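You operate a simulated robot arm through the tools that you are given. There is no shell and no other tool.

Carry out the task below with a simulated two-armed robot. There is one attempt and no reset: what you move stays moved.

TASK
Gauge the green slide from the grinder's teal rack, set the feed one mark lower, load it in the holder.
Fine: holder valve on hold.
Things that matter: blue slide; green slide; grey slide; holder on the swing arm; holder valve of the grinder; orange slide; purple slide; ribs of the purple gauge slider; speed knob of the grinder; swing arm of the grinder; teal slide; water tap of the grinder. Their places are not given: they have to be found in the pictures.

It is judged by the outcome, as a careful person would: the job done as asked, and still so three seconds after it is handed in. It fails if anything else is knocked over, pushed out of place, dropped, spilled or broken.

THE ROBOT
Two 7-joint arms with fingered hands on one trunk that stands fixed in place. Base frame: the origin is at the foot of the trunk, x ahead of it, y to its left, z up; the work surface is at about z = 0.76. Readings come in m, degrees, newtons and seconds.
The left shoulder is at [0.072, 0.157, 1.059], the right one opposite. With the tool pointing down near the work surface each hand reaches from about 0.46 to 0.88 m from the base axis, measured 20 degrees to its own side. Payload 4 kg a hand.
The TCP of each hand is the grasp point between the finger pads, 0.03 m short of the fingertips. In the tool frame z runs along the fingers and y along their closing line. The gripper opens to 0.104 m. The gripper's body begins 0.035 m behind the TCP. The gripper is a hand of 3 fingers: y runs from the thumb to the fingers, the wrist lies at [-0.015, -0.104, -0.178] in the tool frame, and closing takes about 1.5 s.
Orientation is told as [roll, pitch, yaw] about the base's x, y, z axes, in that order, counted from this pose: with the fingers straight down and the wrist toward the robot, the tool's x, y and z point along [0, 1, 0], [1, 0, 0] and [0, 0, -1] of the base frame.

THE INTERFACE
- The arms move only by the tool apply_moves. It takes "left_moves", "right_moves" or both (then of equal length, played together; a hand with none holds still); each is one flat list of numbers, 7 for each row, row after row: the shift along the tool's x, y, z in mm, then the turn, a rotation vector about the tool's x, y, z in degrees, then the closure, from 0 (fully open) to 1 (shut). In form: [tx, ty, tz, ax, ay, az, grip, tx, ty, tz, ax, ay, az, grip, ...]. A call has 1 to 20 rows; each row is the pose to reach, as a shift and turn from the pose commanded when the call began, along the tool's axes at that moment. A row lasts 0.2 s, in which the tool goes at most 0.05 m and 8.6 degrees; a call with a longer step from one row to the next is refused whole, and so is a gripper value outside its range. A pose out of reach is approached as far as the arm can. The call stops where the force on the tool passes 40 N (or 10 N more than at its start, if that is more) or the arm is blocked; 0.2 s more then pass. Each finger travels about 0.153 m/s and halts on what it meets, pressing with about 25 N; the grip force reading is that of the motor and also rises with nothing between the fingers. The clock runs only during rows and for 0.2 s after the last one: add rows that repeat a pose to give the fingers time. It gives the time, the measured TCP pose, the force on the tool (base axes), the opening and the grip force at its end, in the units of the frame above (readings bear some noise), with the torque about the TCP (base axes, N m) and any sound that the robot's microphone picked up.
- Cameras (640 x 400 px; columns grow to the right, rows downward): "scene" is now at [0.1375, 0.0476, 1.3062]; the picture's right is [0.43, -0.90, 0.00], its down [-0.41, -0.19, -0.89] and it looks along [0.81, 0.38, -0.45] (base axes); focal length 294 px, centre (320, 200). "left" rides on the left gripper at [-0.064, -0.094, -0.117] in its tool frame; the picture's right is [-0.72, -0.33, 0.61], its down [0.64, -0.65, 0.40] and it looks along [0.27, 0.68, 0.68] (tool axes); focal length 238 px, centre (320, 200). "right" rides on the right gripper at [0.064, -0.094, -0.117] in its tool frame; the picture's right is [-0.72, 0.33, -0.61], its down [-0.64, -0.65, 0.41] and it looks along [-0.27, 0.68, 0.68] (tool axes); focal length 238 px, centre (320, 200).
- snapshot(camera): a new picture of that camera. No time passes.
- lift_body(by): slides the trunk up (or, below 0, down) by that many m; the arms and the scene camera ride with it, the base frame stays. It gives what a move gives, with no picture.
- preshape(shape, hand): the hand has 3 fingers and takes this shape, open, in about a second: jaw (thumb against the fingers, like two jaws); tri (thumb and two fingers); tip (a fingertip pinch); poke (one finger out to press); point (the index stretched); flat (the hand flat); cup (the hand cupped); fist (a fist). The gripper value then closes the fingers along that shape, each until it touches; the sizes above hold for jaw. It gives what a move gives, with no picture.
- pan_tilt(pan, tilt): turns the head with the scene camera to pan (to the left, within 86 degrees either way) and tilt (down, from -29 to 69), counted from straight ahead of the robot. It gives what a move gives.
- probe_pixels(camera, pixels): for up to 12 pixels [column, row] of the newest picture of that camera ("zoom" is the newest enlarged one), the place [x, y, z] in the base frame of the surface seen there, good to about 0.002 m, but the place of the scene camera against the robot may be out by one fixed shift of up to 0.018 m in any direction. No time passes.
- inspect(camera, box): a new picture of the part [left, top, right, bottom] of that camera's present view, enlarged. No time passes.
- close_job(): hands the job in; it is judged then, once.

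Unless the task says otherwise, let go and move clear before handing in.

The tools are called as a command line: name --argument value ..., lists and objects as JSON in quotes. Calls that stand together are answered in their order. apply_moves: Moves the arms, as the interface text tells. Its arguments: {"type":"object","properties":{"left_moves":{"type":"array","items":{"type":"number"}},"right_moves":{"type":"array","items":{"type":"number"}}},"required":[]} The other tools are called the same way: lift_body (by) slides the trunk up or down; preshape (shape, hand) gives the hand a shape; pan_tilt (pan, tilt) turns the head that bears the scene camera; snapshot (camera) takes a picture; probe_pixels (camera, pixels) gives the place of the surface under pixels of a picture; inspect (camera, box) takes an enlarged picture of a part of a camera's view; close_job () hands the job in.

At the start:

```text
t: 0.0
left_ee_pos: [0.3443, 0.4603, 1.1139]
left_orientation: [-0.1, 0.1, -0.1]
left_wrist_force: [0.0, 0.0, -0.2]
left_ft_torque: [-0.03, 0.0, 0.01]
left_finger_gap: 0.1035
left_grip_force: 0.1
left_shape: jaw
right_ee_pos: [0.6191, 0.0723, 1.1374]
right_orientation: [-0.1, 0.2, 0.0]
right_wrist_force: [-1.0, 0.7, -0.2]
right_ft_torque: [0.01, -0.03, 0.01]
right_finger_gap: 0.1034
right_grip_force: 0.1
right_shape: jaw
trunk travel left (down, up): [-0.475, 0.465]
head pan, tilt: [25.3, 26.6]
```

scene: 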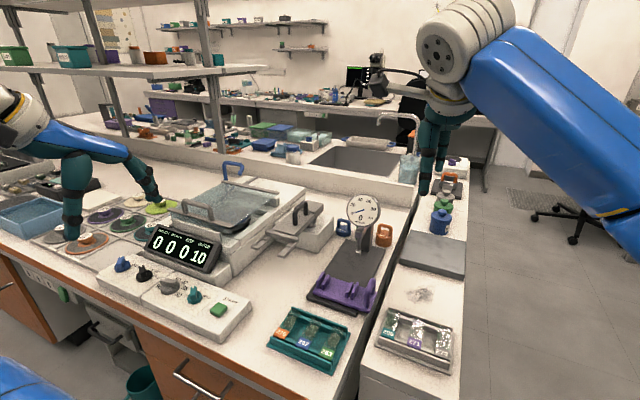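
right: 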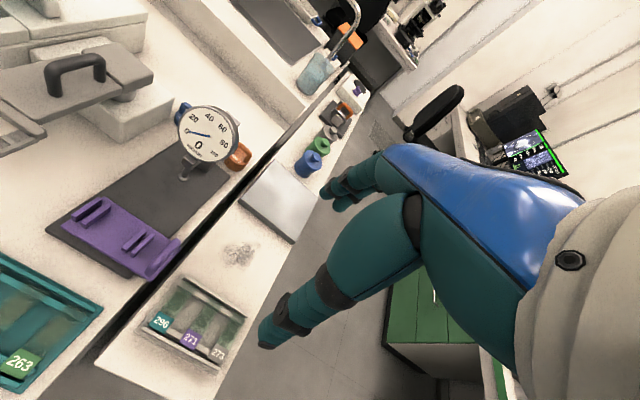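
left: 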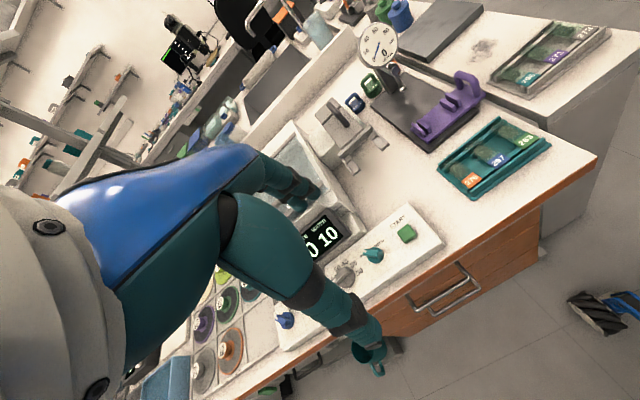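

The scene shows the grinder panel (around 170,290), the teal rack with three slides (310,335), and the purple gauge (345,290). I'll zoom in on these to read labels.

inspect --camera "scene" --box '[90, 220, 270, 350]'

inspect --camera "scene" --box '[250, 270, 470, 390]'

inspect --camera "scene" --box '[160, 150, 420, 310]'

```text
3.08 times, centred on (180, 285) of scene
```

zoom: 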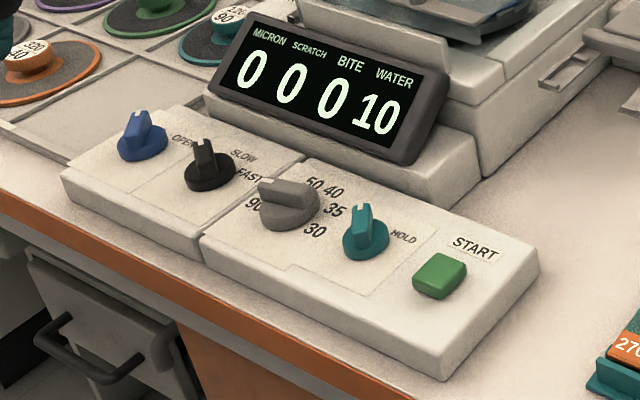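

```text
2.91 times, centred on (360, 330) of scene
```

zoom: 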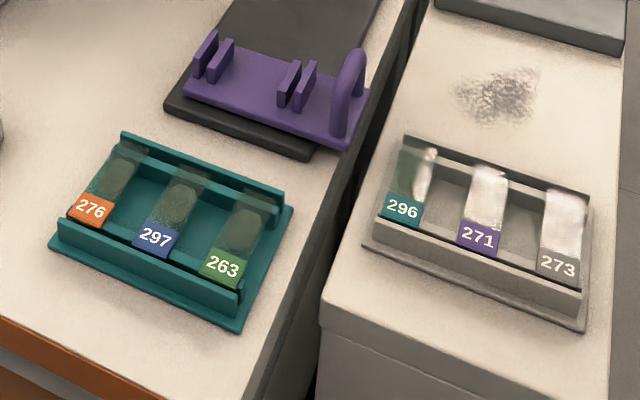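

```text
2.46 times, centred on (290, 230) of scene
```

zoom: 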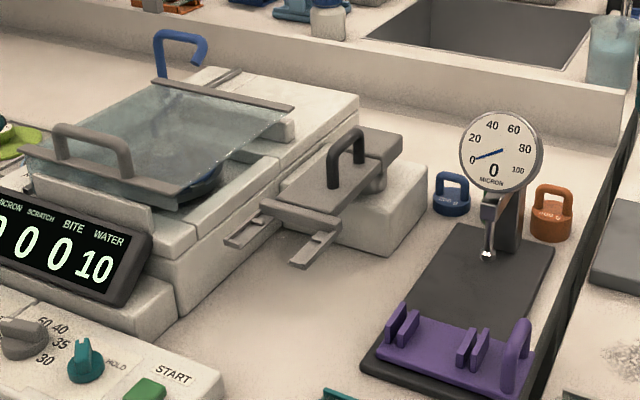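

The scene shows the knobs: blue tap, black speed, grey feed (30..90), teal holder valve, the green START button. The green slide 263 is the rightmost in the teal rack. I'll probe coarse positions and look from the hand cameras.

probe_pixels --camera "scene" --pixels '[[123, 263], [146, 271], [170, 284], [195, 295], [219, 309], [326, 352], [333, 336], [303, 343], [280, 333], [345, 292], [363, 211], [305, 222]]'

snapshot --camera "right"

inspect --camera "right" --box '[0, 80, 260, 390]'

inspect --camera "left" --box '[260, 100, 560, 300]'

```text
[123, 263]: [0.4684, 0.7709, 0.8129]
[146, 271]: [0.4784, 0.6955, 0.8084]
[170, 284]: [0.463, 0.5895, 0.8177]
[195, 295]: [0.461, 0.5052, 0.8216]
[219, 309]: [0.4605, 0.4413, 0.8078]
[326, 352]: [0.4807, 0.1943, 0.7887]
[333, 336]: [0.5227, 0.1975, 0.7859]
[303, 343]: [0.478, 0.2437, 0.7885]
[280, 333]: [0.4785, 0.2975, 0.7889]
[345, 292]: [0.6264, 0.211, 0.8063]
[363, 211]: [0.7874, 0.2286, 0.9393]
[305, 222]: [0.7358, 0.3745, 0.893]
```

```text
taken
```

right: 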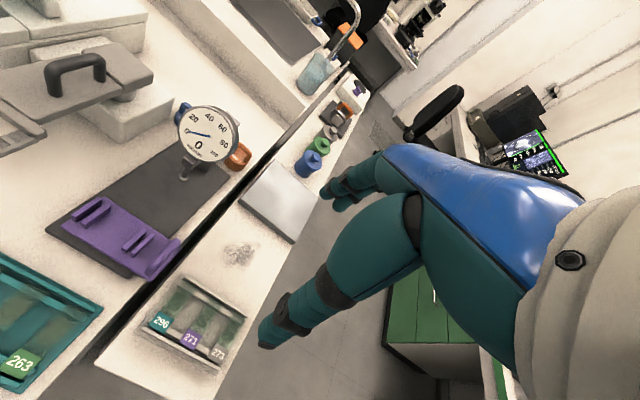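

```text
1.29 times, centred on (130, 235) of right
```

zoom: 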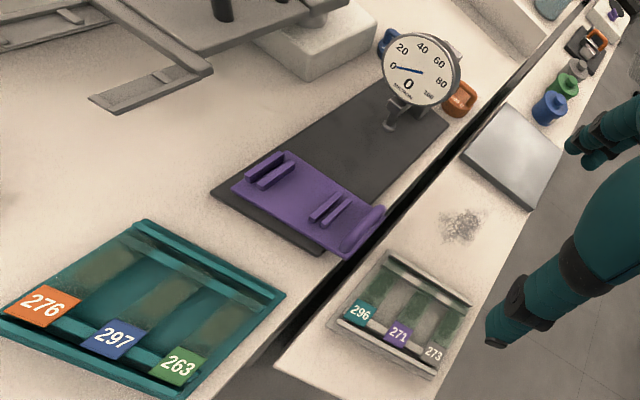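

```text
2.00 times, centred on (410, 200) of left
```

zoom: 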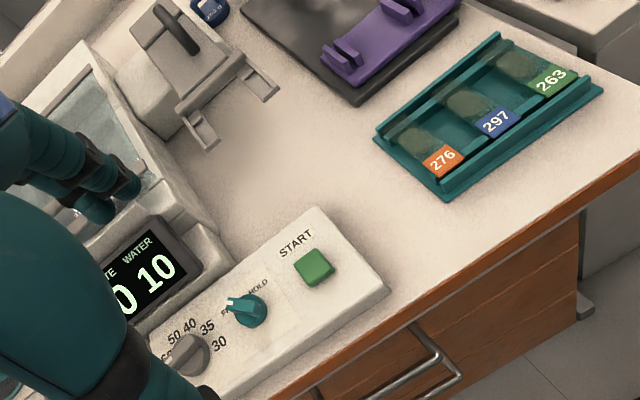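

The green slide (label 263) is near (0.50, 0.195, 0.788), the knobs in a row at x≈0.46. I'll move the right arm aside and bring the left hand camera over the rack for precise measurement.

apply_moves --left_moves '[-33, 8, 18, 0, 0, 0, 0, -66, 16, 36, 0, 0, 0, 0, -99, 24, 54, 0, 0, 0, 0, -132, 32, 72, 0, 0, 0, 0, -165, 40, 90, 0, 0, 0, 0, -200, 50, 108, 0, 0, 0, 0]' --right_moves '[-41, -16, 0, 0, 0, 0, 0, -82, -32, 0, 0, 0, 0, 0, -123, -48, 0, 0, 0, 0, 0, -164, -64, 0, 0, 0, 0, 0, -205, -80, 0, 0, 0, 0, 0, -246, -96, 0, 0, 0, 0, 0]'

snapshot --camera "left"

snapshot --camera "scene"

```text
t: 1.4
left_ee_pos: [0.3899, 0.2532, 1.0082]
left_orientation: [0.3, -0.2, 0.0]
left_wrist_force: [-0.2, -0.8, 1.2]
left_ft_torque: [0.03, 0.0, 0.03]
left_finger_gap: 0.1036
left_grip_force: 0.1
left_shape: jaw
right_ee_pos: [0.5199, -0.1821, 1.1381]
right_orientation: [0.3, -0.1, 0.0]
right_wrist_force: [-0.4, 0.5, 0.4]
right_ft_torque: [0.01, -0.04, -0.02]
right_finger_gap: 0.1037
right_grip_force: 0.1
right_shape: jaw
trunk travel left (down, up): [-0.475, 0.465]
head pan, tilt: [25.3, 26.6]
```

```text
taken
```

left: 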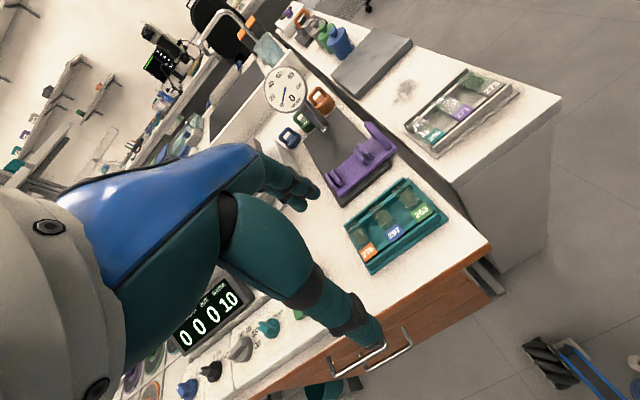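

```text
taken
```

scene: 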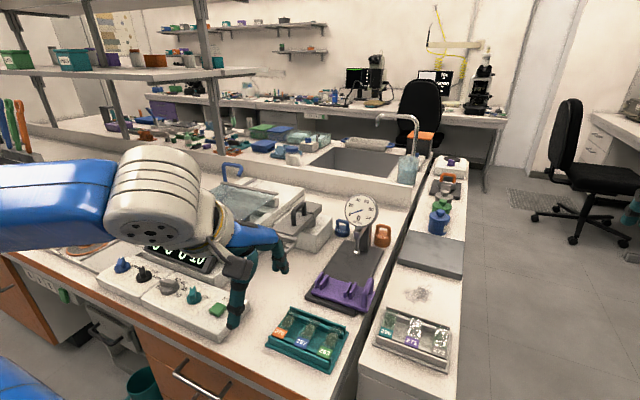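

The rack is at (395,222) in the left picture. I'll zoom in and measure the slides and ribs from this camera.

inspect --camera "left" --box '[335, 170, 455, 275]'

inspect --camera "left" --box '[290, 110, 410, 210]'

inspect --camera "left" --box '[160, 260, 330, 400]'

inspect --camera "scene" --box '[260, 190, 400, 320]'

```text
3.81 times, centred on (395, 222) of left
```

zoom: 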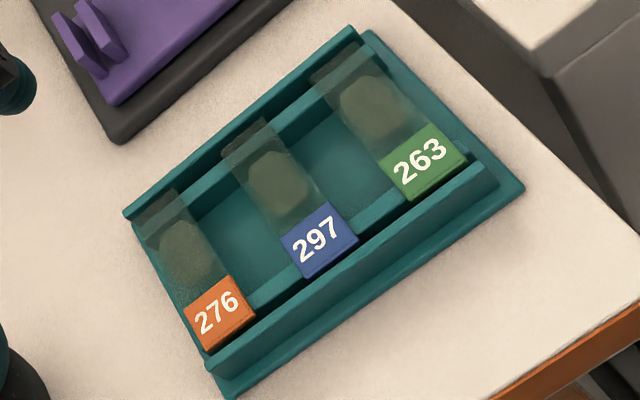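

```text
4.00 times, centred on (350, 160) of left
```

zoom: 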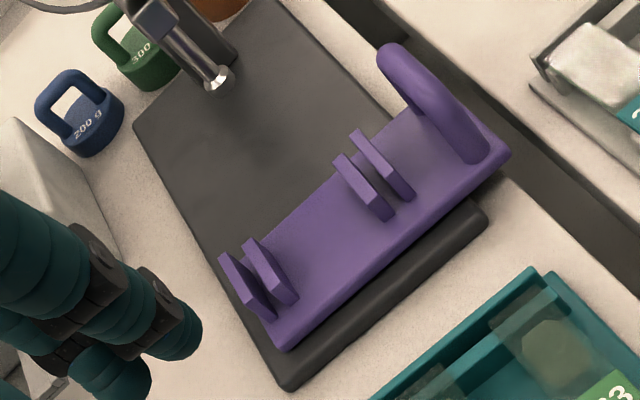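

```text
2.86 times, centred on (245, 330) of left
```

zoom: 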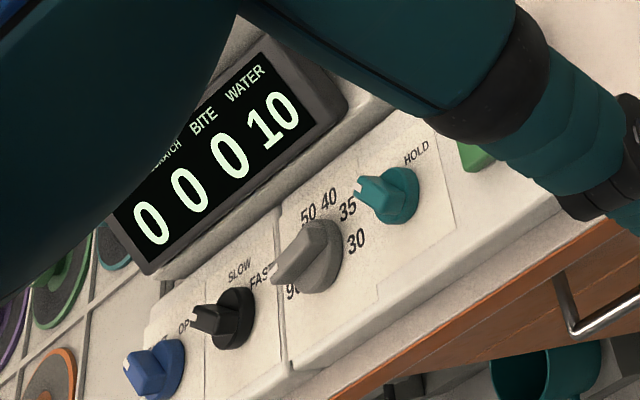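

```text
3.08 times, centred on (330, 255) of scene
```

zoom: 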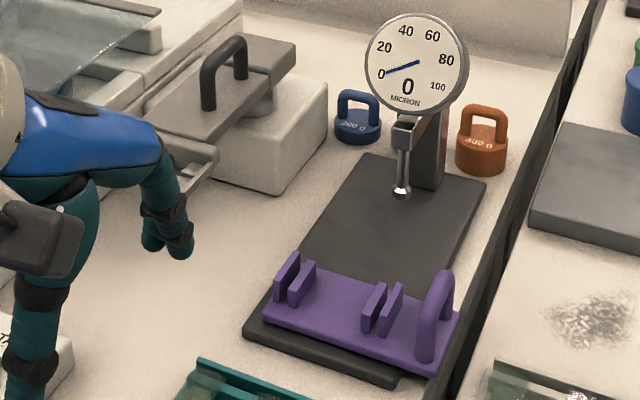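

Zooming again on the rack to measure corners of the green slide 263 with the hand camera.

inspect --camera "left" --box '[335, 170, 455, 275]'

probe_pixels --camera "zoom" --pixels '[[311, 76], [354, 43], [467, 162], [412, 201], [382, 160], [440, 128], [330, 75], [372, 100], [355, 30], [485, 165], [210, 362], [400, 118]]'

inspect --camera "left" --box '[290, 110, 410, 210]'

probe_pixels --camera "zoom" --pixels '[[222, 255], [248, 242], [296, 303], [270, 318], [338, 158], [358, 133], [412, 196], [388, 214], [510, 153], [285, 348], [390, 48], [222, 82]]'

```text
3.81 times, centred on (395, 222) of left
```

zoom: 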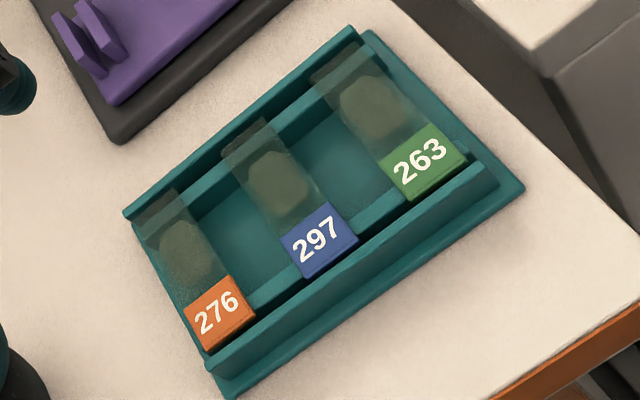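

```text
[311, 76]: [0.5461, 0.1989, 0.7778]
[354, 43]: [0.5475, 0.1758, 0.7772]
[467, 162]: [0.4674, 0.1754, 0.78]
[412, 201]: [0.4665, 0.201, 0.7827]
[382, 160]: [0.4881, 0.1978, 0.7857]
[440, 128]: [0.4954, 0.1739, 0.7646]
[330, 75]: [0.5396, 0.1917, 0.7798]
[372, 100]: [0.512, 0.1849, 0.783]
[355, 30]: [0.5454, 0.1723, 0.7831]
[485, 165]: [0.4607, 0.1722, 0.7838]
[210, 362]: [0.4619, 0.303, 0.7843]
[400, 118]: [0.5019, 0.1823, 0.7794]
```

```text
4.00 times, centred on (350, 160) of left
```

zoom: 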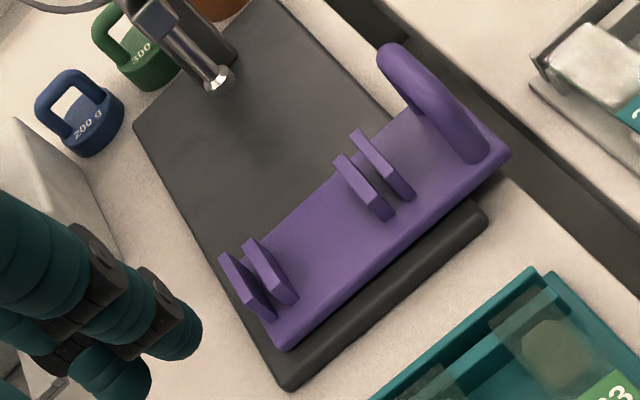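

```text
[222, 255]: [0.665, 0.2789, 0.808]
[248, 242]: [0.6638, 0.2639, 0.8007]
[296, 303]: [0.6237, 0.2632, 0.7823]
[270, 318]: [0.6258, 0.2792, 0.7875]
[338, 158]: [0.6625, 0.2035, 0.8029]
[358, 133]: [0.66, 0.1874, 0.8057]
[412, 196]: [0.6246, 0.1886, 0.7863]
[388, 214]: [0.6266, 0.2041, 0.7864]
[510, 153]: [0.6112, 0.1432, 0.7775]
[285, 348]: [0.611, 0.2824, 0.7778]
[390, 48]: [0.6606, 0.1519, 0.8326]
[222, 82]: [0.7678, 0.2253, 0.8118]
```

The hand camera gives the green slide spanning x 0.467–0.547, y 0.174–0.200 (26×78 mm); slider's inner ribs (y 0.204/0.264, z≈0.802) look lower than the outer ones (z≈0.807), so the slide lies across them along y. Next I look at the swing arm's holder.

apply_moves --left_moves '[41, 18, -7, 0, 0, 0, 0, 82, 36, -14, 0, 0, 0, 0, 123, 54, -21, 0, 0, 0, 0, 164, 72, -28, 0, 0, 0, 0, 205, 90, -35, 0, 0, 0, 0, 247, 110, -40, 0, 0, 0, 0]'

snapshot --camera "left"

inspect --camera "left" --box '[300, 60, 480, 200]'

inspect --camera "scene" --box '[240, 190, 340, 270]'

```text
t: 2.8
left_ee_pos: [0.5054, 0.5091, 1.0457]
left_orientation: [0.0, 0.1, -0.1]
left_wrist_force: [-0.2, -0.3, 0.6]
left_ft_torque: [0.0, 0.02, 0.01]
left_finger_gap: 0.1036
left_grip_force: 0.1
left_shape: jaw
right_ee_pos: [0.5233, -0.1746, 1.1372]
right_orientation: [0.0, 0.0, 0.0]
right_wrist_force: [-0.3, 0.2, 0.2]
right_ft_torque: [0.0, 0.01, -0.02]
right_finger_gap: 0.1038
right_grip_force: 0.1
right_shape: jaw
trunk travel left (down, up): [-0.475, 0.465]
head pan, tilt: [25.3, 26.6]
```

```text
taken
```

left: 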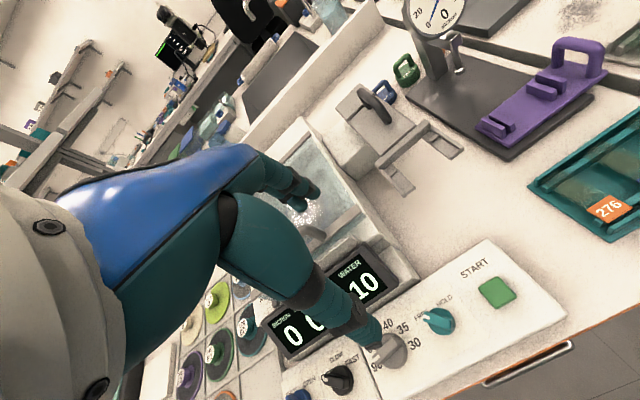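

```text
2.86 times, centred on (390, 130) of left
```

zoom: 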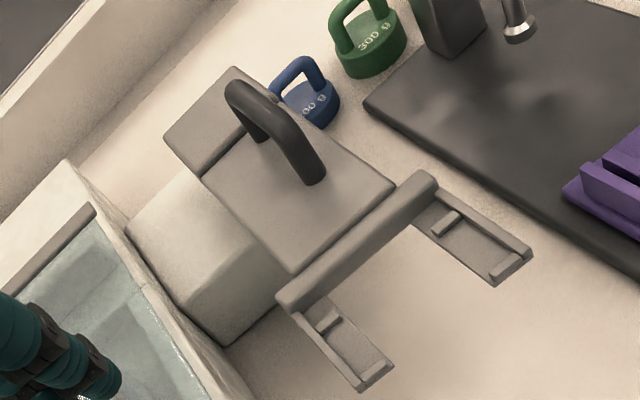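

```text
5.00 times, centred on (290, 230) of scene
```

zoom: 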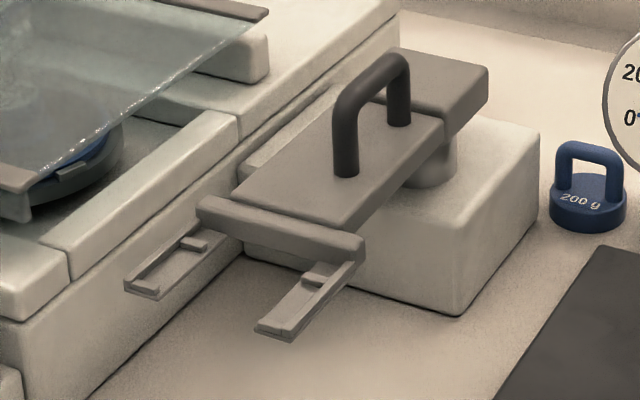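

The holder is a fork with two trays; each has a front lip and a rear bump, so the slide bridges both trays. I'll measure the holder geometry from the left camera.

inspect --camera "left" --box '[370, 110, 480, 200]'

probe_pixels --camera "left" --pixels '[[381, 169], [407, 195], [412, 188], [393, 174], [434, 123], [463, 153], [457, 156], [445, 144], [397, 183], [438, 135], [405, 150], [390, 95]]'

```text
4.44 times, centred on (425, 155) of left
```

zoom: 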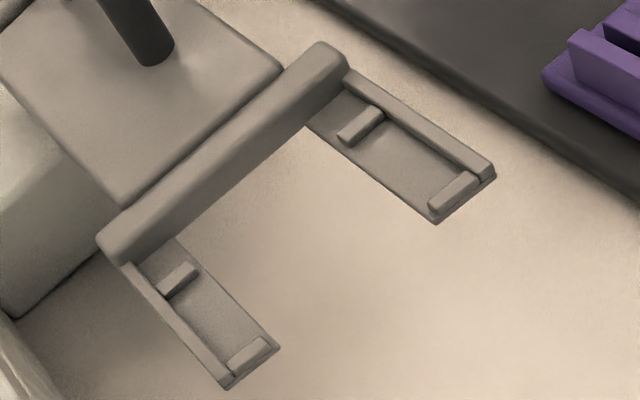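

```text
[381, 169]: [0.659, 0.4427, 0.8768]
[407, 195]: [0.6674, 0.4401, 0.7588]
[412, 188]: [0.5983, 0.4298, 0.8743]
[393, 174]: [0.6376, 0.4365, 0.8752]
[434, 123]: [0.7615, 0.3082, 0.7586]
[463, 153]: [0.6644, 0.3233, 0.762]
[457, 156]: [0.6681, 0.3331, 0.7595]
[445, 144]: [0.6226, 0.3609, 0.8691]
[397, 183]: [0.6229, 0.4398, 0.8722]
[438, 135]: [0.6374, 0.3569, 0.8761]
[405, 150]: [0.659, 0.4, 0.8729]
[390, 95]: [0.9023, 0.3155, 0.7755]
```

Now finer probing on the enlarged holder picture.

probe_pixels --camera "zoom" --pixels '[[350, 78], [490, 165], [484, 174], [436, 215], [455, 190], [410, 160], [360, 124], [375, 112], [195, 270], [215, 310], [248, 355], [225, 380]]'

probe_pixels --camera "zoom" --pixels '[[125, 267], [170, 285], [180, 335], [273, 345], [235, 300], [430, 195], [340, 60], [110, 240], [230, 150], [435, 207], [330, 125], [400, 115]]'

```text
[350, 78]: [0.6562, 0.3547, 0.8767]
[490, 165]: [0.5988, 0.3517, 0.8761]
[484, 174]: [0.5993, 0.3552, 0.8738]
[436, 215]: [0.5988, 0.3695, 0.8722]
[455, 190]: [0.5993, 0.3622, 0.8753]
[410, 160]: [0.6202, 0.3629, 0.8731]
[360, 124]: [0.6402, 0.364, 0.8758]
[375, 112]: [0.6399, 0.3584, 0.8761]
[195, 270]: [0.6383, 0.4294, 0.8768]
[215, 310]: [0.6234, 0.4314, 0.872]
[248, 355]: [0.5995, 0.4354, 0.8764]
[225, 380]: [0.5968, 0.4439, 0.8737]
```

```text
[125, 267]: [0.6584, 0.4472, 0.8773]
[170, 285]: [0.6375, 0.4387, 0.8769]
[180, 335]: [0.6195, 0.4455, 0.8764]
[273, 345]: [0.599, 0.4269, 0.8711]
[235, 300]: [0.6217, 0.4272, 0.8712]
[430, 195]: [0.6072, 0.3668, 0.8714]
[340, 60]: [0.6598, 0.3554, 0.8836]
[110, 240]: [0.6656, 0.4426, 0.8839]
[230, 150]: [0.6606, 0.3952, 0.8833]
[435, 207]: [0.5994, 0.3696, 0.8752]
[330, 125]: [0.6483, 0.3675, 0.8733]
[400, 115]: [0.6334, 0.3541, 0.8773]
```

The holder seat is y 0.356–0.443, x≈0.604–0.636, shelf z≈0.872, lips z≈0.876. Next I'll look at the knob panel from closer to read the feed marks and the valve.

apply_moves --left_moves '[31, -22, 22, 0, 0, 0, 0, 62, -44, 44, 0, 0, 0, 0, 93, -66, 66, 0, 0, 0, 0, 124, -88, 88, 0, 0, 0, 0, 150, -110, 112, 0, 0, 0, 0]'

snapshot --camera "left"

inspect --camera "left" --box '[330, 80, 560, 260]'

snapshot --camera "scene"

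```text
t: 4.0
left_ee_pos: [0.3918, 0.658, 0.9348]
left_orientation: [0.0, 0.0, -0.1]
left_wrist_force: [0.8, 0.2, 0.3]
left_ft_torque: [0.0, -0.02, 0.0]
left_finger_gap: 0.1037
left_grip_force: 0.1
left_shape: jaw
right_ee_pos: [0.5222, -0.1752, 1.1388]
right_orientation: [0.0, 0.1, -0.2]
right_wrist_force: [-0.1, 0.0, 0.0]
right_ft_torque: [-0.02, -0.02, -0.02]
right_finger_gap: 0.1037
right_grip_force: 0.0
right_shape: jaw
trunk travel left (down, up): [-0.475, 0.465]
head pan, tilt: [25.3, 26.6]
```

```text
taken
```

left: 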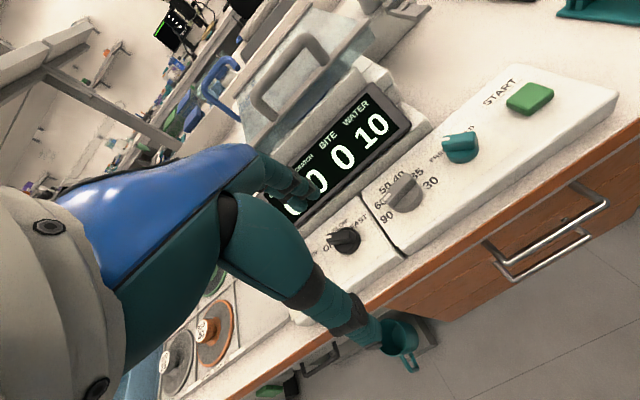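

```text
2.22 times, centred on (445, 170) of left
```

zoom: 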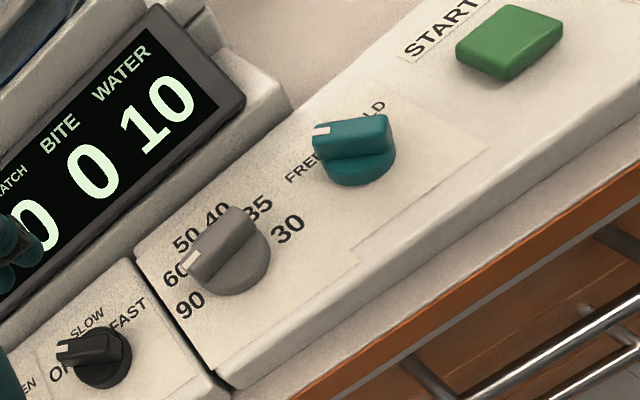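

```text
taken
```

scene: 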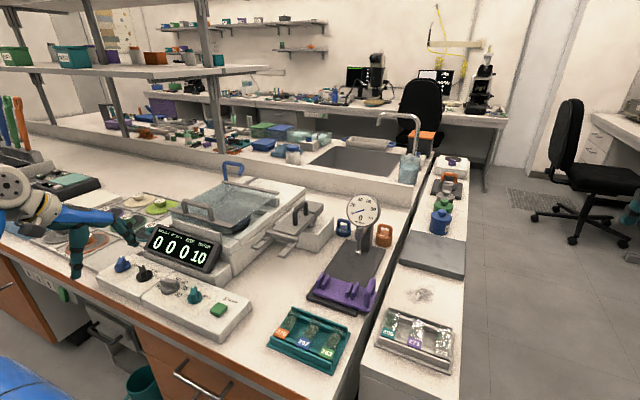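

Feed marks 30/35/40/50/60/90 and valve FREE/HOLD are readable. I'll probe the knob and label positions in this zoom.

inspect --camera "left" --box '[370, 120, 490, 230]'

probe_pixels --camera "left" --pixels '[[386, 219], [383, 204], [386, 190], [398, 176], [418, 173], [430, 183], [403, 190], [392, 200], [410, 183], [461, 143], [447, 145], [470, 137]]'

```text
3.64 times, centred on (430, 175) of left
```

zoom: 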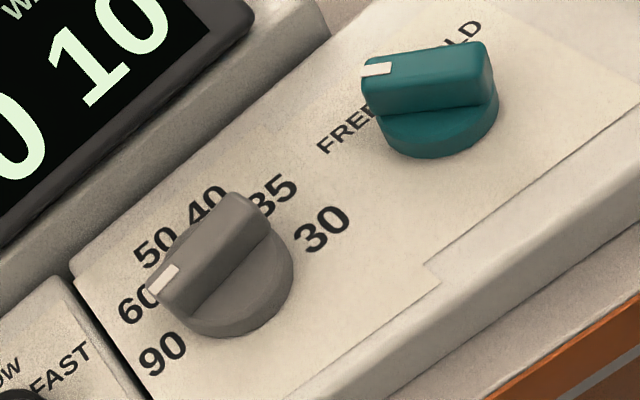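

```text
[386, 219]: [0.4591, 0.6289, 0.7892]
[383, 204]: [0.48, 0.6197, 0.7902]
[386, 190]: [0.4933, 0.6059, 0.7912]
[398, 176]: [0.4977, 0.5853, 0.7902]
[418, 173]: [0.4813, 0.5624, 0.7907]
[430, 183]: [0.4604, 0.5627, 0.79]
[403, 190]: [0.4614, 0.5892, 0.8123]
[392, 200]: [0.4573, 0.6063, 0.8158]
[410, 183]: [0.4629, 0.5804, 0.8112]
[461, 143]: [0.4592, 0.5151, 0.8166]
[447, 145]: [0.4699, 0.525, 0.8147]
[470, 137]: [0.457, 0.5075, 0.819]
```

The feed index (zoom 165,275) points along +y, i.e. at 90; marks run 36° apart about (0.46, 0.596). I'll probe the valve knob's index, edges and labels.

probe_pixels --camera "zoom" --pixels '[[335, 135], [370, 108], [450, 48], [472, 32], [377, 69], [486, 50], [495, 88], [370, 110], [430, 65], [440, 150], [163, 275], [240, 200]]'

probe_pixels --camera "zoom" --pixels '[[162, 352], [137, 306], [156, 246], [207, 205], [272, 196], [321, 230], [200, 255], [150, 290], [185, 315], [265, 225], [290, 250], [225, 335]]'

```text
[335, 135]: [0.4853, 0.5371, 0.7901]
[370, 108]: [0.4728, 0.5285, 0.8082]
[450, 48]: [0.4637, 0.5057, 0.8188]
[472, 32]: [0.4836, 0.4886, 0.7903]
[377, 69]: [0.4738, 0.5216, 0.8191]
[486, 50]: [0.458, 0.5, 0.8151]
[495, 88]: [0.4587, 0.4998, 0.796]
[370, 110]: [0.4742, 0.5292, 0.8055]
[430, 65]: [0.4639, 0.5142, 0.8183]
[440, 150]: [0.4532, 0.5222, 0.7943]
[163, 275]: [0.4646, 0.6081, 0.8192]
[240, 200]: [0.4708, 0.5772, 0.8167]
```

```text
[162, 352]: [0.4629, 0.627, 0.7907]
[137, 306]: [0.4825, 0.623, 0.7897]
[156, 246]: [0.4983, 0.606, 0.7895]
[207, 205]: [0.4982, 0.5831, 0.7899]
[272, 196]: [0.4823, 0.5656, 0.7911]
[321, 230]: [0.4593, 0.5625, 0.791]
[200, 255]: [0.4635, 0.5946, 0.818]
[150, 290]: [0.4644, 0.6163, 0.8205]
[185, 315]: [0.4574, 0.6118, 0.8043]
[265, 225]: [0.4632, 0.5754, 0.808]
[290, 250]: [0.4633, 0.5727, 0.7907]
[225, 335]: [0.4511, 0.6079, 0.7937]
```

The valve (FREE at 45°) must turn −90° to HOLD; feed at 90 now. Next I bring the left hand, yawed −90° with fingers part closed, above the green slide at (0.507, 0.187).

apply_moves --left_moves '[-42.8, 10.5, 0, 0, 0, 8.2, 0.1, -85.6, 21, 0, 0, 0, 16.4, 0.2, -128.5, 31.4, 0, 0, 0, 24.5, 0.3, -171.3, 41.8, 0, 0, 0, 32.7, 0.4, -214.1, 52.3, 0, 0, 0, 40.9, 0.5, -256.9, 62.7, 0, 0, 0, 49.1, 0.6, -299.7, 73.2, 0, 0, 0, 57.3, 0.6, -342.5, 83.6, 0, 0, 0, 65.5, 0.6, -385.4, 94.1, 0, 0, 0, 73.6, 0.6, -428.2, 104.5, 0, 0, 0, 81.8, 0.6, -471, 115, 0, 0, 0, 90, 0.6, -471, 115, 0, 0, 0, 90, 0.6]'

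snapshot --camera "left"

inspect --camera "left" --box '[220, 160, 420, 320]'

snapshot --camera "scene"

```text
t: 6.6
left_ee_pos: [0.5068, 0.1837, 0.935]
left_orientation: [0.1, 0.1, -90.2]
left_wrist_force: [0.2, -0.3, -0.3]
left_ft_torque: [-0.01, 0.0, 0.04]
left_finger_gap: 0.0419
left_grip_force: 0.0
left_shape: jaw
right_ee_pos: [0.5209, -0.177, 1.1388]
right_orientation: [0.1, 0.0, -0.1]
right_wrist_force: [0.9, -0.2, 0.0]
right_ft_torque: [-0.02, -0.03, -0.04]
right_finger_gap: 0.1034
right_grip_force: 0.0
right_shape: jaw
trunk travel left (down, up): [-0.475, 0.465]
head pan, tilt: [25.3, 26.6]
```

```text
taken
```

left: 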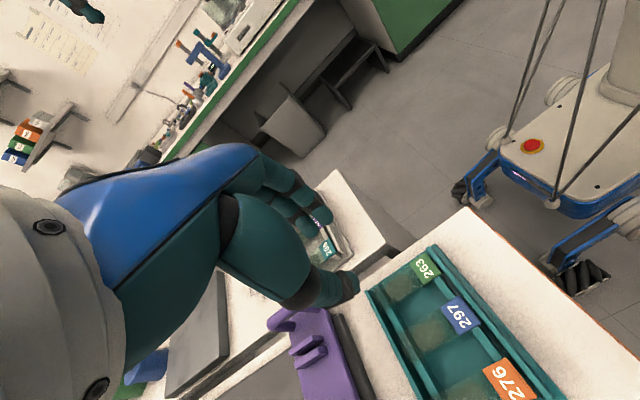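

```text
2.50 times, centred on (320, 240) of left
```

zoom: 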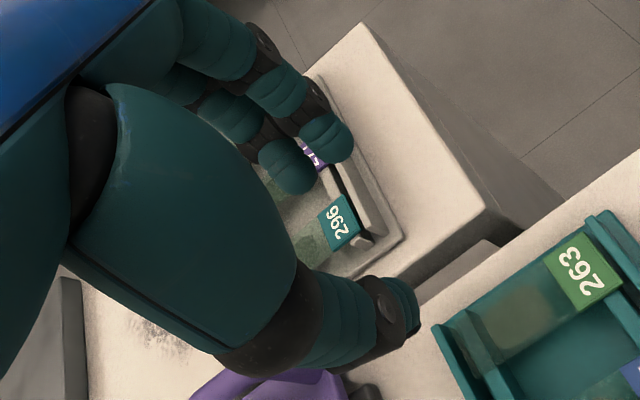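

```text
taken
```

scene: 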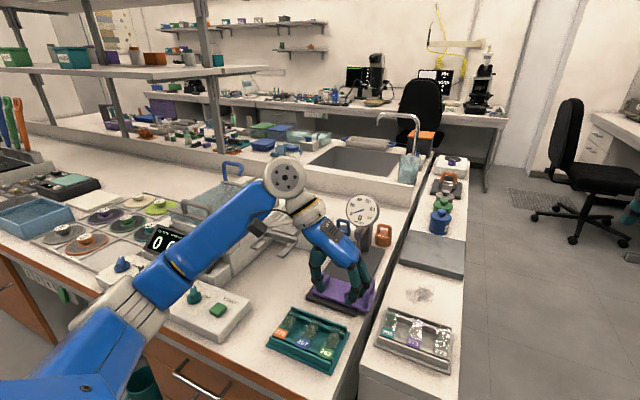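

The hand is above the rack at yaw −90° with a 0.042 gap. I'll zoom on the green slide to measure its edges from this close view.

inspect --camera "left" --box '[360, 230, 500, 340]'

```text
3.64 times, centred on (430, 285) of left
```

zoom: 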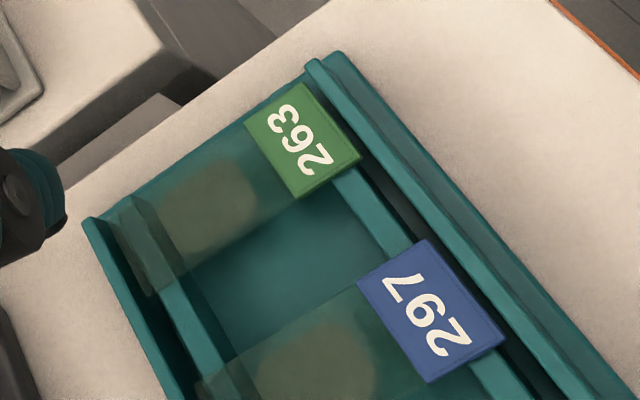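

Probing the slide's corners and the rack's neighbouring features.

probe_pixels --camera "zoom" --pixels '[[247, 124], [306, 86], [359, 156], [300, 196], [118, 216], [150, 293], [215, 250], [200, 200], [330, 230], [360, 287], [280, 330], [250, 240]]'

probe_pixels --camera "zoom" --pixels '[[270, 107], [330, 176], [303, 140], [315, 65], [90, 222], [350, 200], [180, 305], [340, 60], [140, 185], [425, 240], [170, 175], [230, 290]]'

```text
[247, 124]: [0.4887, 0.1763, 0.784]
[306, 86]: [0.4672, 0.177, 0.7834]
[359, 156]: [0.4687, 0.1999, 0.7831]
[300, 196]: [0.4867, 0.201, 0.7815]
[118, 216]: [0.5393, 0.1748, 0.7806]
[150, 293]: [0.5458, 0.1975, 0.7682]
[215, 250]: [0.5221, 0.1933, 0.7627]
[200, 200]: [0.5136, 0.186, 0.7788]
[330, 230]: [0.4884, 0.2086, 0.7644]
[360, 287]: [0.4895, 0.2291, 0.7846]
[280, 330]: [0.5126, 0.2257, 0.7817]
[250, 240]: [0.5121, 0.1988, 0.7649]
```

```text
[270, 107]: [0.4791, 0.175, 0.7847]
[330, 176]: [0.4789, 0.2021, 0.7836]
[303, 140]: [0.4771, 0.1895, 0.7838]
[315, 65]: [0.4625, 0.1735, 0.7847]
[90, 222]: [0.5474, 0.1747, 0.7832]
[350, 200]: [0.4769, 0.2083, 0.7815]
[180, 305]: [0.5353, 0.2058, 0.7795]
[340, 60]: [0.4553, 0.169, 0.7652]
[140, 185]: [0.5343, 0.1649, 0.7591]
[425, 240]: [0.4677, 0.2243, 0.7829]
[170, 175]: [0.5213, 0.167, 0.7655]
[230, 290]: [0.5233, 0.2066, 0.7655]
```

Slide centre is (0.506, 0.1885), top z≈0.783; rack floor 0.765; neighbour's edge at y=0.2285. I'll descend to just above it and check alignment.

apply_moves --left_moves '[-1, -1, 33, 0, 0, 0, 0.61, -2, -2, 66, 0, 0, 0, 0.61, -3.3, -2.2, 99, 0, 0, 0, 0.61, -3.3, -2.2, 99, 0, 0, 0, 0.61, -3.3, -2.2, 99, 0, 0, 0, 0.61]'

inspect --camera "left" --box '[220, 140, 460, 330]'

inspect --camera "scene" --box '[240, 260, 400, 390]'

```text
t: 7.8
left_ee_pos: [0.5052, 0.1864, 0.8343]
left_orientation: [0.1, 0.0, -90.1]
left_wrist_force: [-0.4, -0.1, 0.1]
left_ft_torque: [0.02, 0.02, 0.0]
left_finger_gap: 0.0411
left_grip_force: 0.0
left_shape: jaw
right_ee_pos: [0.5217, -0.1775, 1.1372]
right_orientation: [0.1, 0.0, 0.0]
right_wrist_force: [0.3, 0.3, 0.1]
right_ft_torque: [0.01, -0.01, 0.0]
right_finger_gap: 0.1033
right_grip_force: 0.1
right_shape: jaw
trunk travel left (down, up): [-0.475, 0.465]
head pan, tilt: [25.3, 26.6]
```

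```text
2.11 times, centred on (340, 235) of left
```

zoom: 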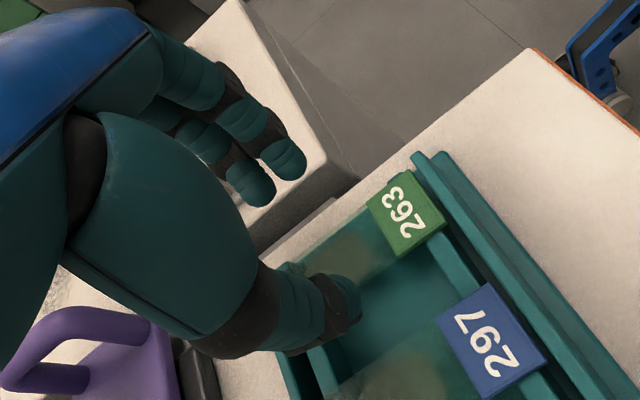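

```text
3.08 times, centred on (320, 325) of scene
```

zoom: 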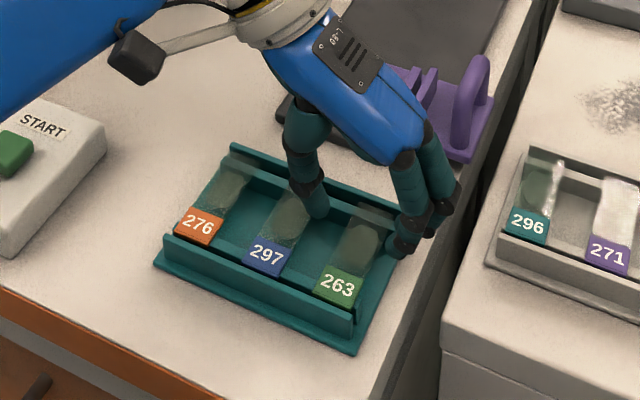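

Alignment looks right: thumb at zoom (345,300) sits between slides 263 and 297. I'll lower so the tips are around z=0.770, beside the slide edges.

apply_moves --left_moves '[0.4, -1.5, 12, 0, 0, 0, 0.61, 0.4, -1.5, 24, 0, 0, 0, 0.61, 0.4, -1.5, 35, 0, 0, 0, 0.61, 0.4, -1.5, 35, 0, 0, 0, 0.61]'

inspect --camera "left" --box '[220, 140, 460, 330]'

inspect --camera "scene" --box '[260, 280, 380, 380]'

```text
t: 8.8
left_ee_pos: [0.5052, 0.1872, 0.8017]
left_orientation: [0.0, 0.1, -90.1]
left_wrist_force: [0.7, 0.6, -0.5]
left_ft_torque: [-0.01, -0.03, 0.02]
left_finger_gap: 0.041
left_grip_force: 0.1
left_shape: jaw
right_ee_pos: [0.5228, -0.177, 1.1375]
right_orientation: [0.1, -0.1, -0.1]
right_wrist_force: [0.5, -0.9, 0.0]
right_ft_torque: [-0.01, -0.02, -0.01]
right_finger_gap: 0.1037
right_grip_force: 0.1
right_shape: jaw
trunk travel left (down, up): [-0.475, 0.465]
head pan, tilt: [25.3, 26.6]
```

```text
2.11 times, centred on (340, 235) of left
```

zoom: 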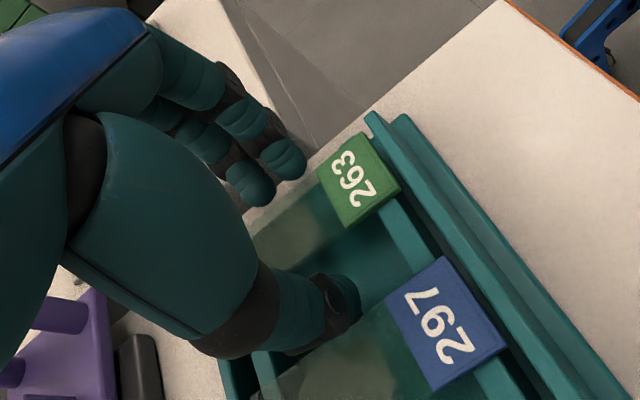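

```text
4.00 times, centred on (320, 330) of scene
```

zoom: 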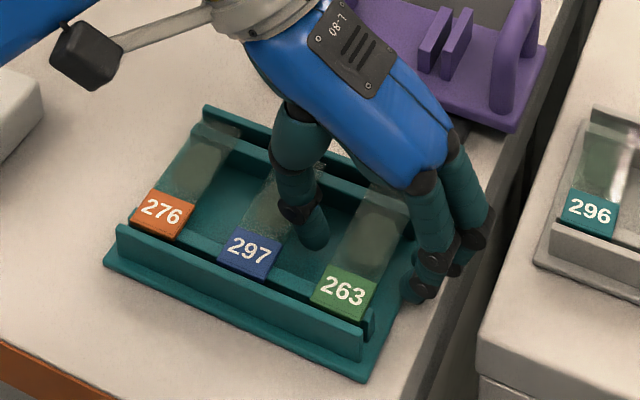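

The thumb sits between 297 and 263 and the fingers right of 263, no contact force. I'll close on the slide.

apply_moves --left_moves '[0, 0, 0, 0, 0, 0, 0.7, 0, 0, 0, 0, 0, 0, 0.8, 0, 0, 0, 0, 0, 0, 0.9, 0, 0, 0, 0, 0, 0, 0.9, 0, 0, 0, 0, 0, 0, 0.9, 0, 0, 0, 0, 0, 0, 0.9]'

inspect --camera "left" --box '[220, 140, 460, 330]'

inspect --camera "scene" --box '[260, 280, 380, 380]'

```text
t: 10.2
left_ee_pos: [0.5037, 0.1871, 0.8013]
left_orientation: [0.0, 0.2, -90.1]
left_wrist_force: [0.5, 0.5, -0.3]
left_ft_torque: [0.02, -0.03, 0.01]
left_finger_gap: 0.0058
left_grip_force: 25.2
left_shape: jaw
right_ee_pos: [0.5225, -0.1766, 1.137]
right_orientation: [0.1, -0.1, 0.1]
right_wrist_force: [0.3, 1.2, 0.0]
right_ft_torque: [0.01, -0.03, -0.01]
right_finger_gap: 0.1037
right_grip_force: 0.1
right_shape: jaw
trunk travel left (down, up): [-0.475, 0.465]
head pan, tilt: [25.3, 26.6]
```

```text
2.11 times, centred on (340, 235) of left
```

zoom: 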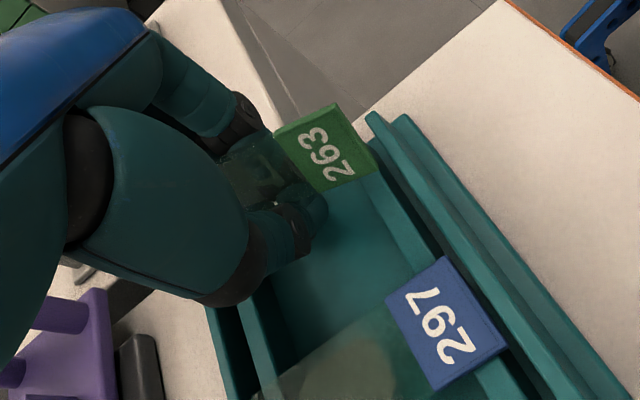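

```text
4.00 times, centred on (320, 330) of scene
```

zoom: 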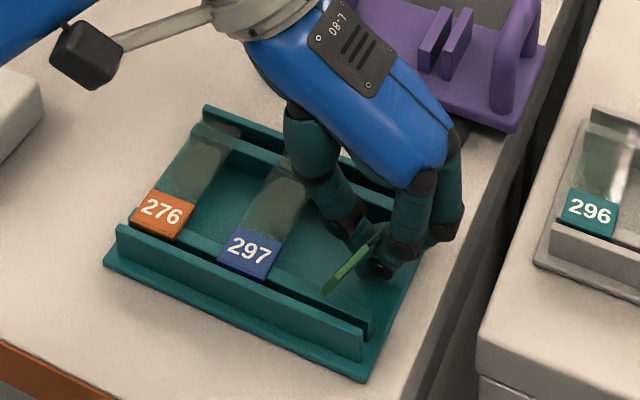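

The grip closed to 0.0058: the slide (263) flipped up onto its edge between thumb and fingers rather than being held by its edges. Before doing anything I'll look closely at how it sits.

inspect --camera "left" --box '[290, 180, 390, 260]'

probe_pixels --camera "zoom" --pixels '[[190, 75], [360, 50], [420, 170], [270, 235], [300, 130], [380, 110], [225, 150], [345, 200]]'

inspect --camera "scene" --box '[320, 320, 380, 370]'

probe_pixels --camera "zoom" --pixels '[[240, 145], [300, 115], [370, 60], [225, 165], [250, 130]]'

```text
5.00 times, centred on (340, 220) of left
```

zoom: 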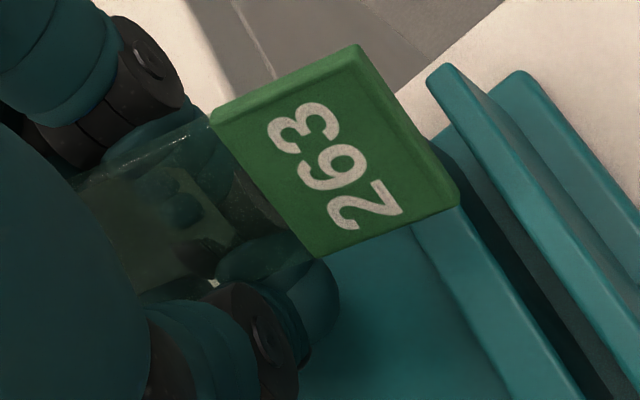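

```text
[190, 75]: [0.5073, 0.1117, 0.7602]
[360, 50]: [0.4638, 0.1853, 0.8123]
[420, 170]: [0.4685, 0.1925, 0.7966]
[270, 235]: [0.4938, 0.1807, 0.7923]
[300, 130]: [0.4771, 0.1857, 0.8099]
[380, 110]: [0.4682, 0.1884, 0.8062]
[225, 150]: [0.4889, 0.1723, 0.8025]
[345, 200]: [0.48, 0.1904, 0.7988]
```

```text
8.00 times, centred on (350, 345) of scene
```

zoom: 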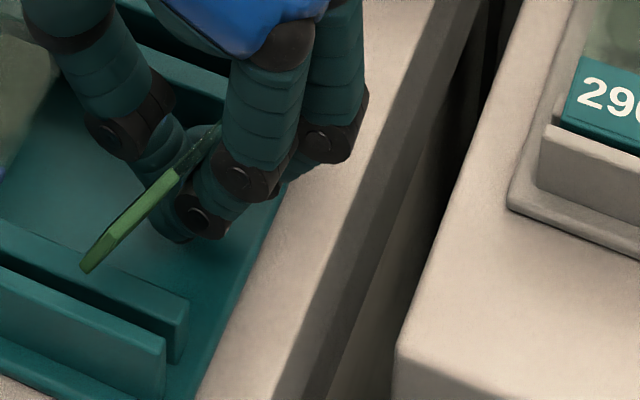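

```text
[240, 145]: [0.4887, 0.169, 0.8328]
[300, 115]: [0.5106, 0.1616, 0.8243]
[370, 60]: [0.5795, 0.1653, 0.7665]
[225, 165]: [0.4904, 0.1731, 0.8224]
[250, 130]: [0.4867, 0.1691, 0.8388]
```

The slide is pinched by its faces at about 65°, top leaning to −y, bottom edge around y=0.194, z=0.793. I'll shift it 8 mm left so it will lie centred, lower slightly, and open slowly so it lays back on the rails; then I'll regrip with a limited closure.

apply_moves --left_moves '[2, -4, 0, 0, 0, 0, 0.9, 3.5, -8, 0, 0, 0, 0, 0.9, 3.5, -8, 3, 0, 0, 0, 0.9, 3.5, -8, 3, 0, 0, 0, 0.88, 3.5, -8, 3, 0, 0, 0, 0.86, 3.5, -8, 3, 0, 0, 0, 0.84, 3.5, -8, 3, 0, 0, 0, 0.82, 3.5, -8, 3, 0, 0, 0, 0.8, 3.5, -8, 3, 0, 0, 0, 0.78, 3.5, -8, 3, 0, 0, 0, 0.78]'

inspect --camera "left" --box '[260, 160, 420, 290]'

inspect --camera "scene" --box '[280, 290, 380, 370]'

```text
t: 12.4
left_ee_pos: [0.508, 0.1952, 0.7981]
left_orientation: [0.0, 0.1, -90.1]
left_wrist_force: [-0.5, -0.2, 0.1]
left_ft_torque: [-0.01, 0.03, -0.01]
left_finger_gap: 0.0225
left_grip_force: 0.0
left_shape: jaw
right_ee_pos: [0.5226, -0.1767, 1.138]
right_orientation: [0.1, -0.1, -0.1]
right_wrist_force: [-0.2, 0.0, -0.4]
right_ft_torque: [-0.03, 0.0, 0.0]
right_finger_gap: 0.1039
right_grip_force: 0.1
right_shape: jaw
trunk travel left (down, up): [-0.475, 0.465]
head pan, tilt: [25.3, 26.6]
```

```text
3.08 times, centred on (340, 225) of left
```

zoom: 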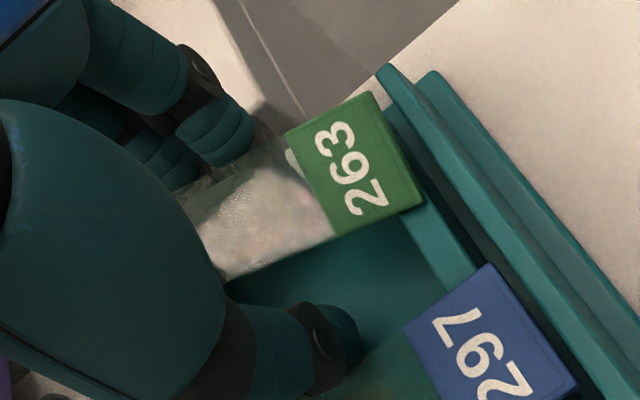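

```text
5.00 times, centred on (330, 330) of scene
```

zoom: 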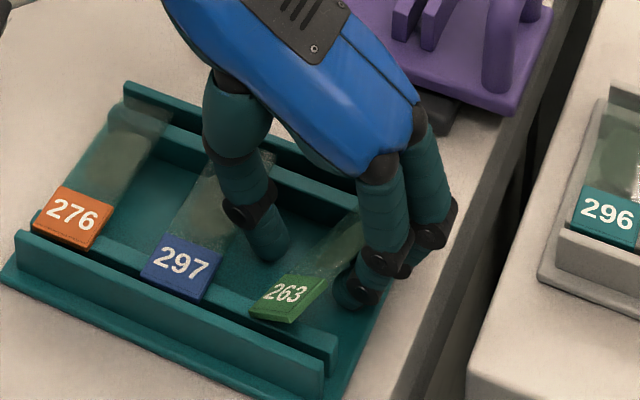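

The slide now rests with its right edge on the fingertips. I'll move the fingers further right while keeping the thumb still so it settles flat on the rails.

apply_moves --left_moves '[0, 1.5, 0, 0, 0, 0, 0.75, 0, 3, 0, 0, 0, 0, 0.72, 0, 4.5, 0, 0, 0, 0, 0.69, 0, 6, 0, 0, 0, 0, 0.66, 0, 7.5, 0, 0, 0, 0, 0.63, 0, 9, 0, 0, 0, 0, 0.6, 0, 9, 0, 0, 0, 0, 0.6]'

inspect --camera "left" --box '[260, 160, 420, 290]'

inspect --camera "scene" --box '[280, 290, 380, 370]'

```text
t: 14.0
left_ee_pos: [0.5081, 0.1879, 0.7978]
left_orientation: [0.0, 0.1, -90.1]
left_wrist_force: [-0.2, 0.3, -0.5]
left_ft_torque: [0.0, 0.01, -0.02]
left_finger_gap: 0.0411
left_grip_force: 0.0
left_shape: jaw
right_ee_pos: [0.5213, -0.1775, 1.1379]
right_orientation: [0.1, 0.0, 0.0]
right_wrist_force: [-0.4, 0.4, 0.4]
right_ft_torque: [-0.01, 0.0, 0.04]
right_finger_gap: 0.1037
right_grip_force: 0.1
right_shape: jaw
trunk travel left (down, up): [-0.475, 0.465]
head pan, tilt: [25.3, 26.6]
```

```text
3.08 times, centred on (340, 225) of left
```

zoom: 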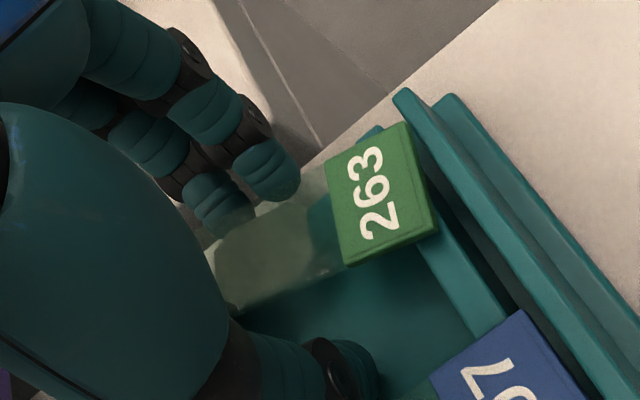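

```text
5.00 times, centred on (330, 330) of scene
```

zoom: 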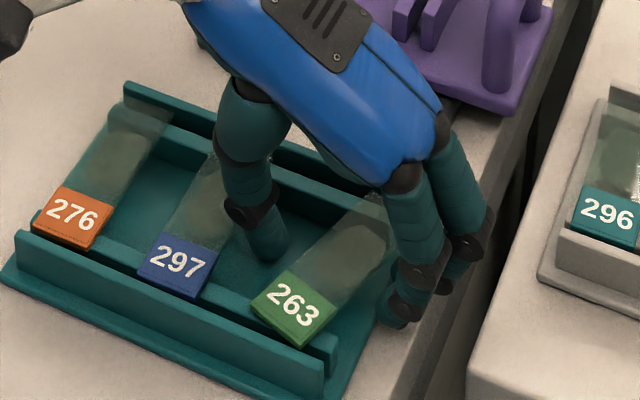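

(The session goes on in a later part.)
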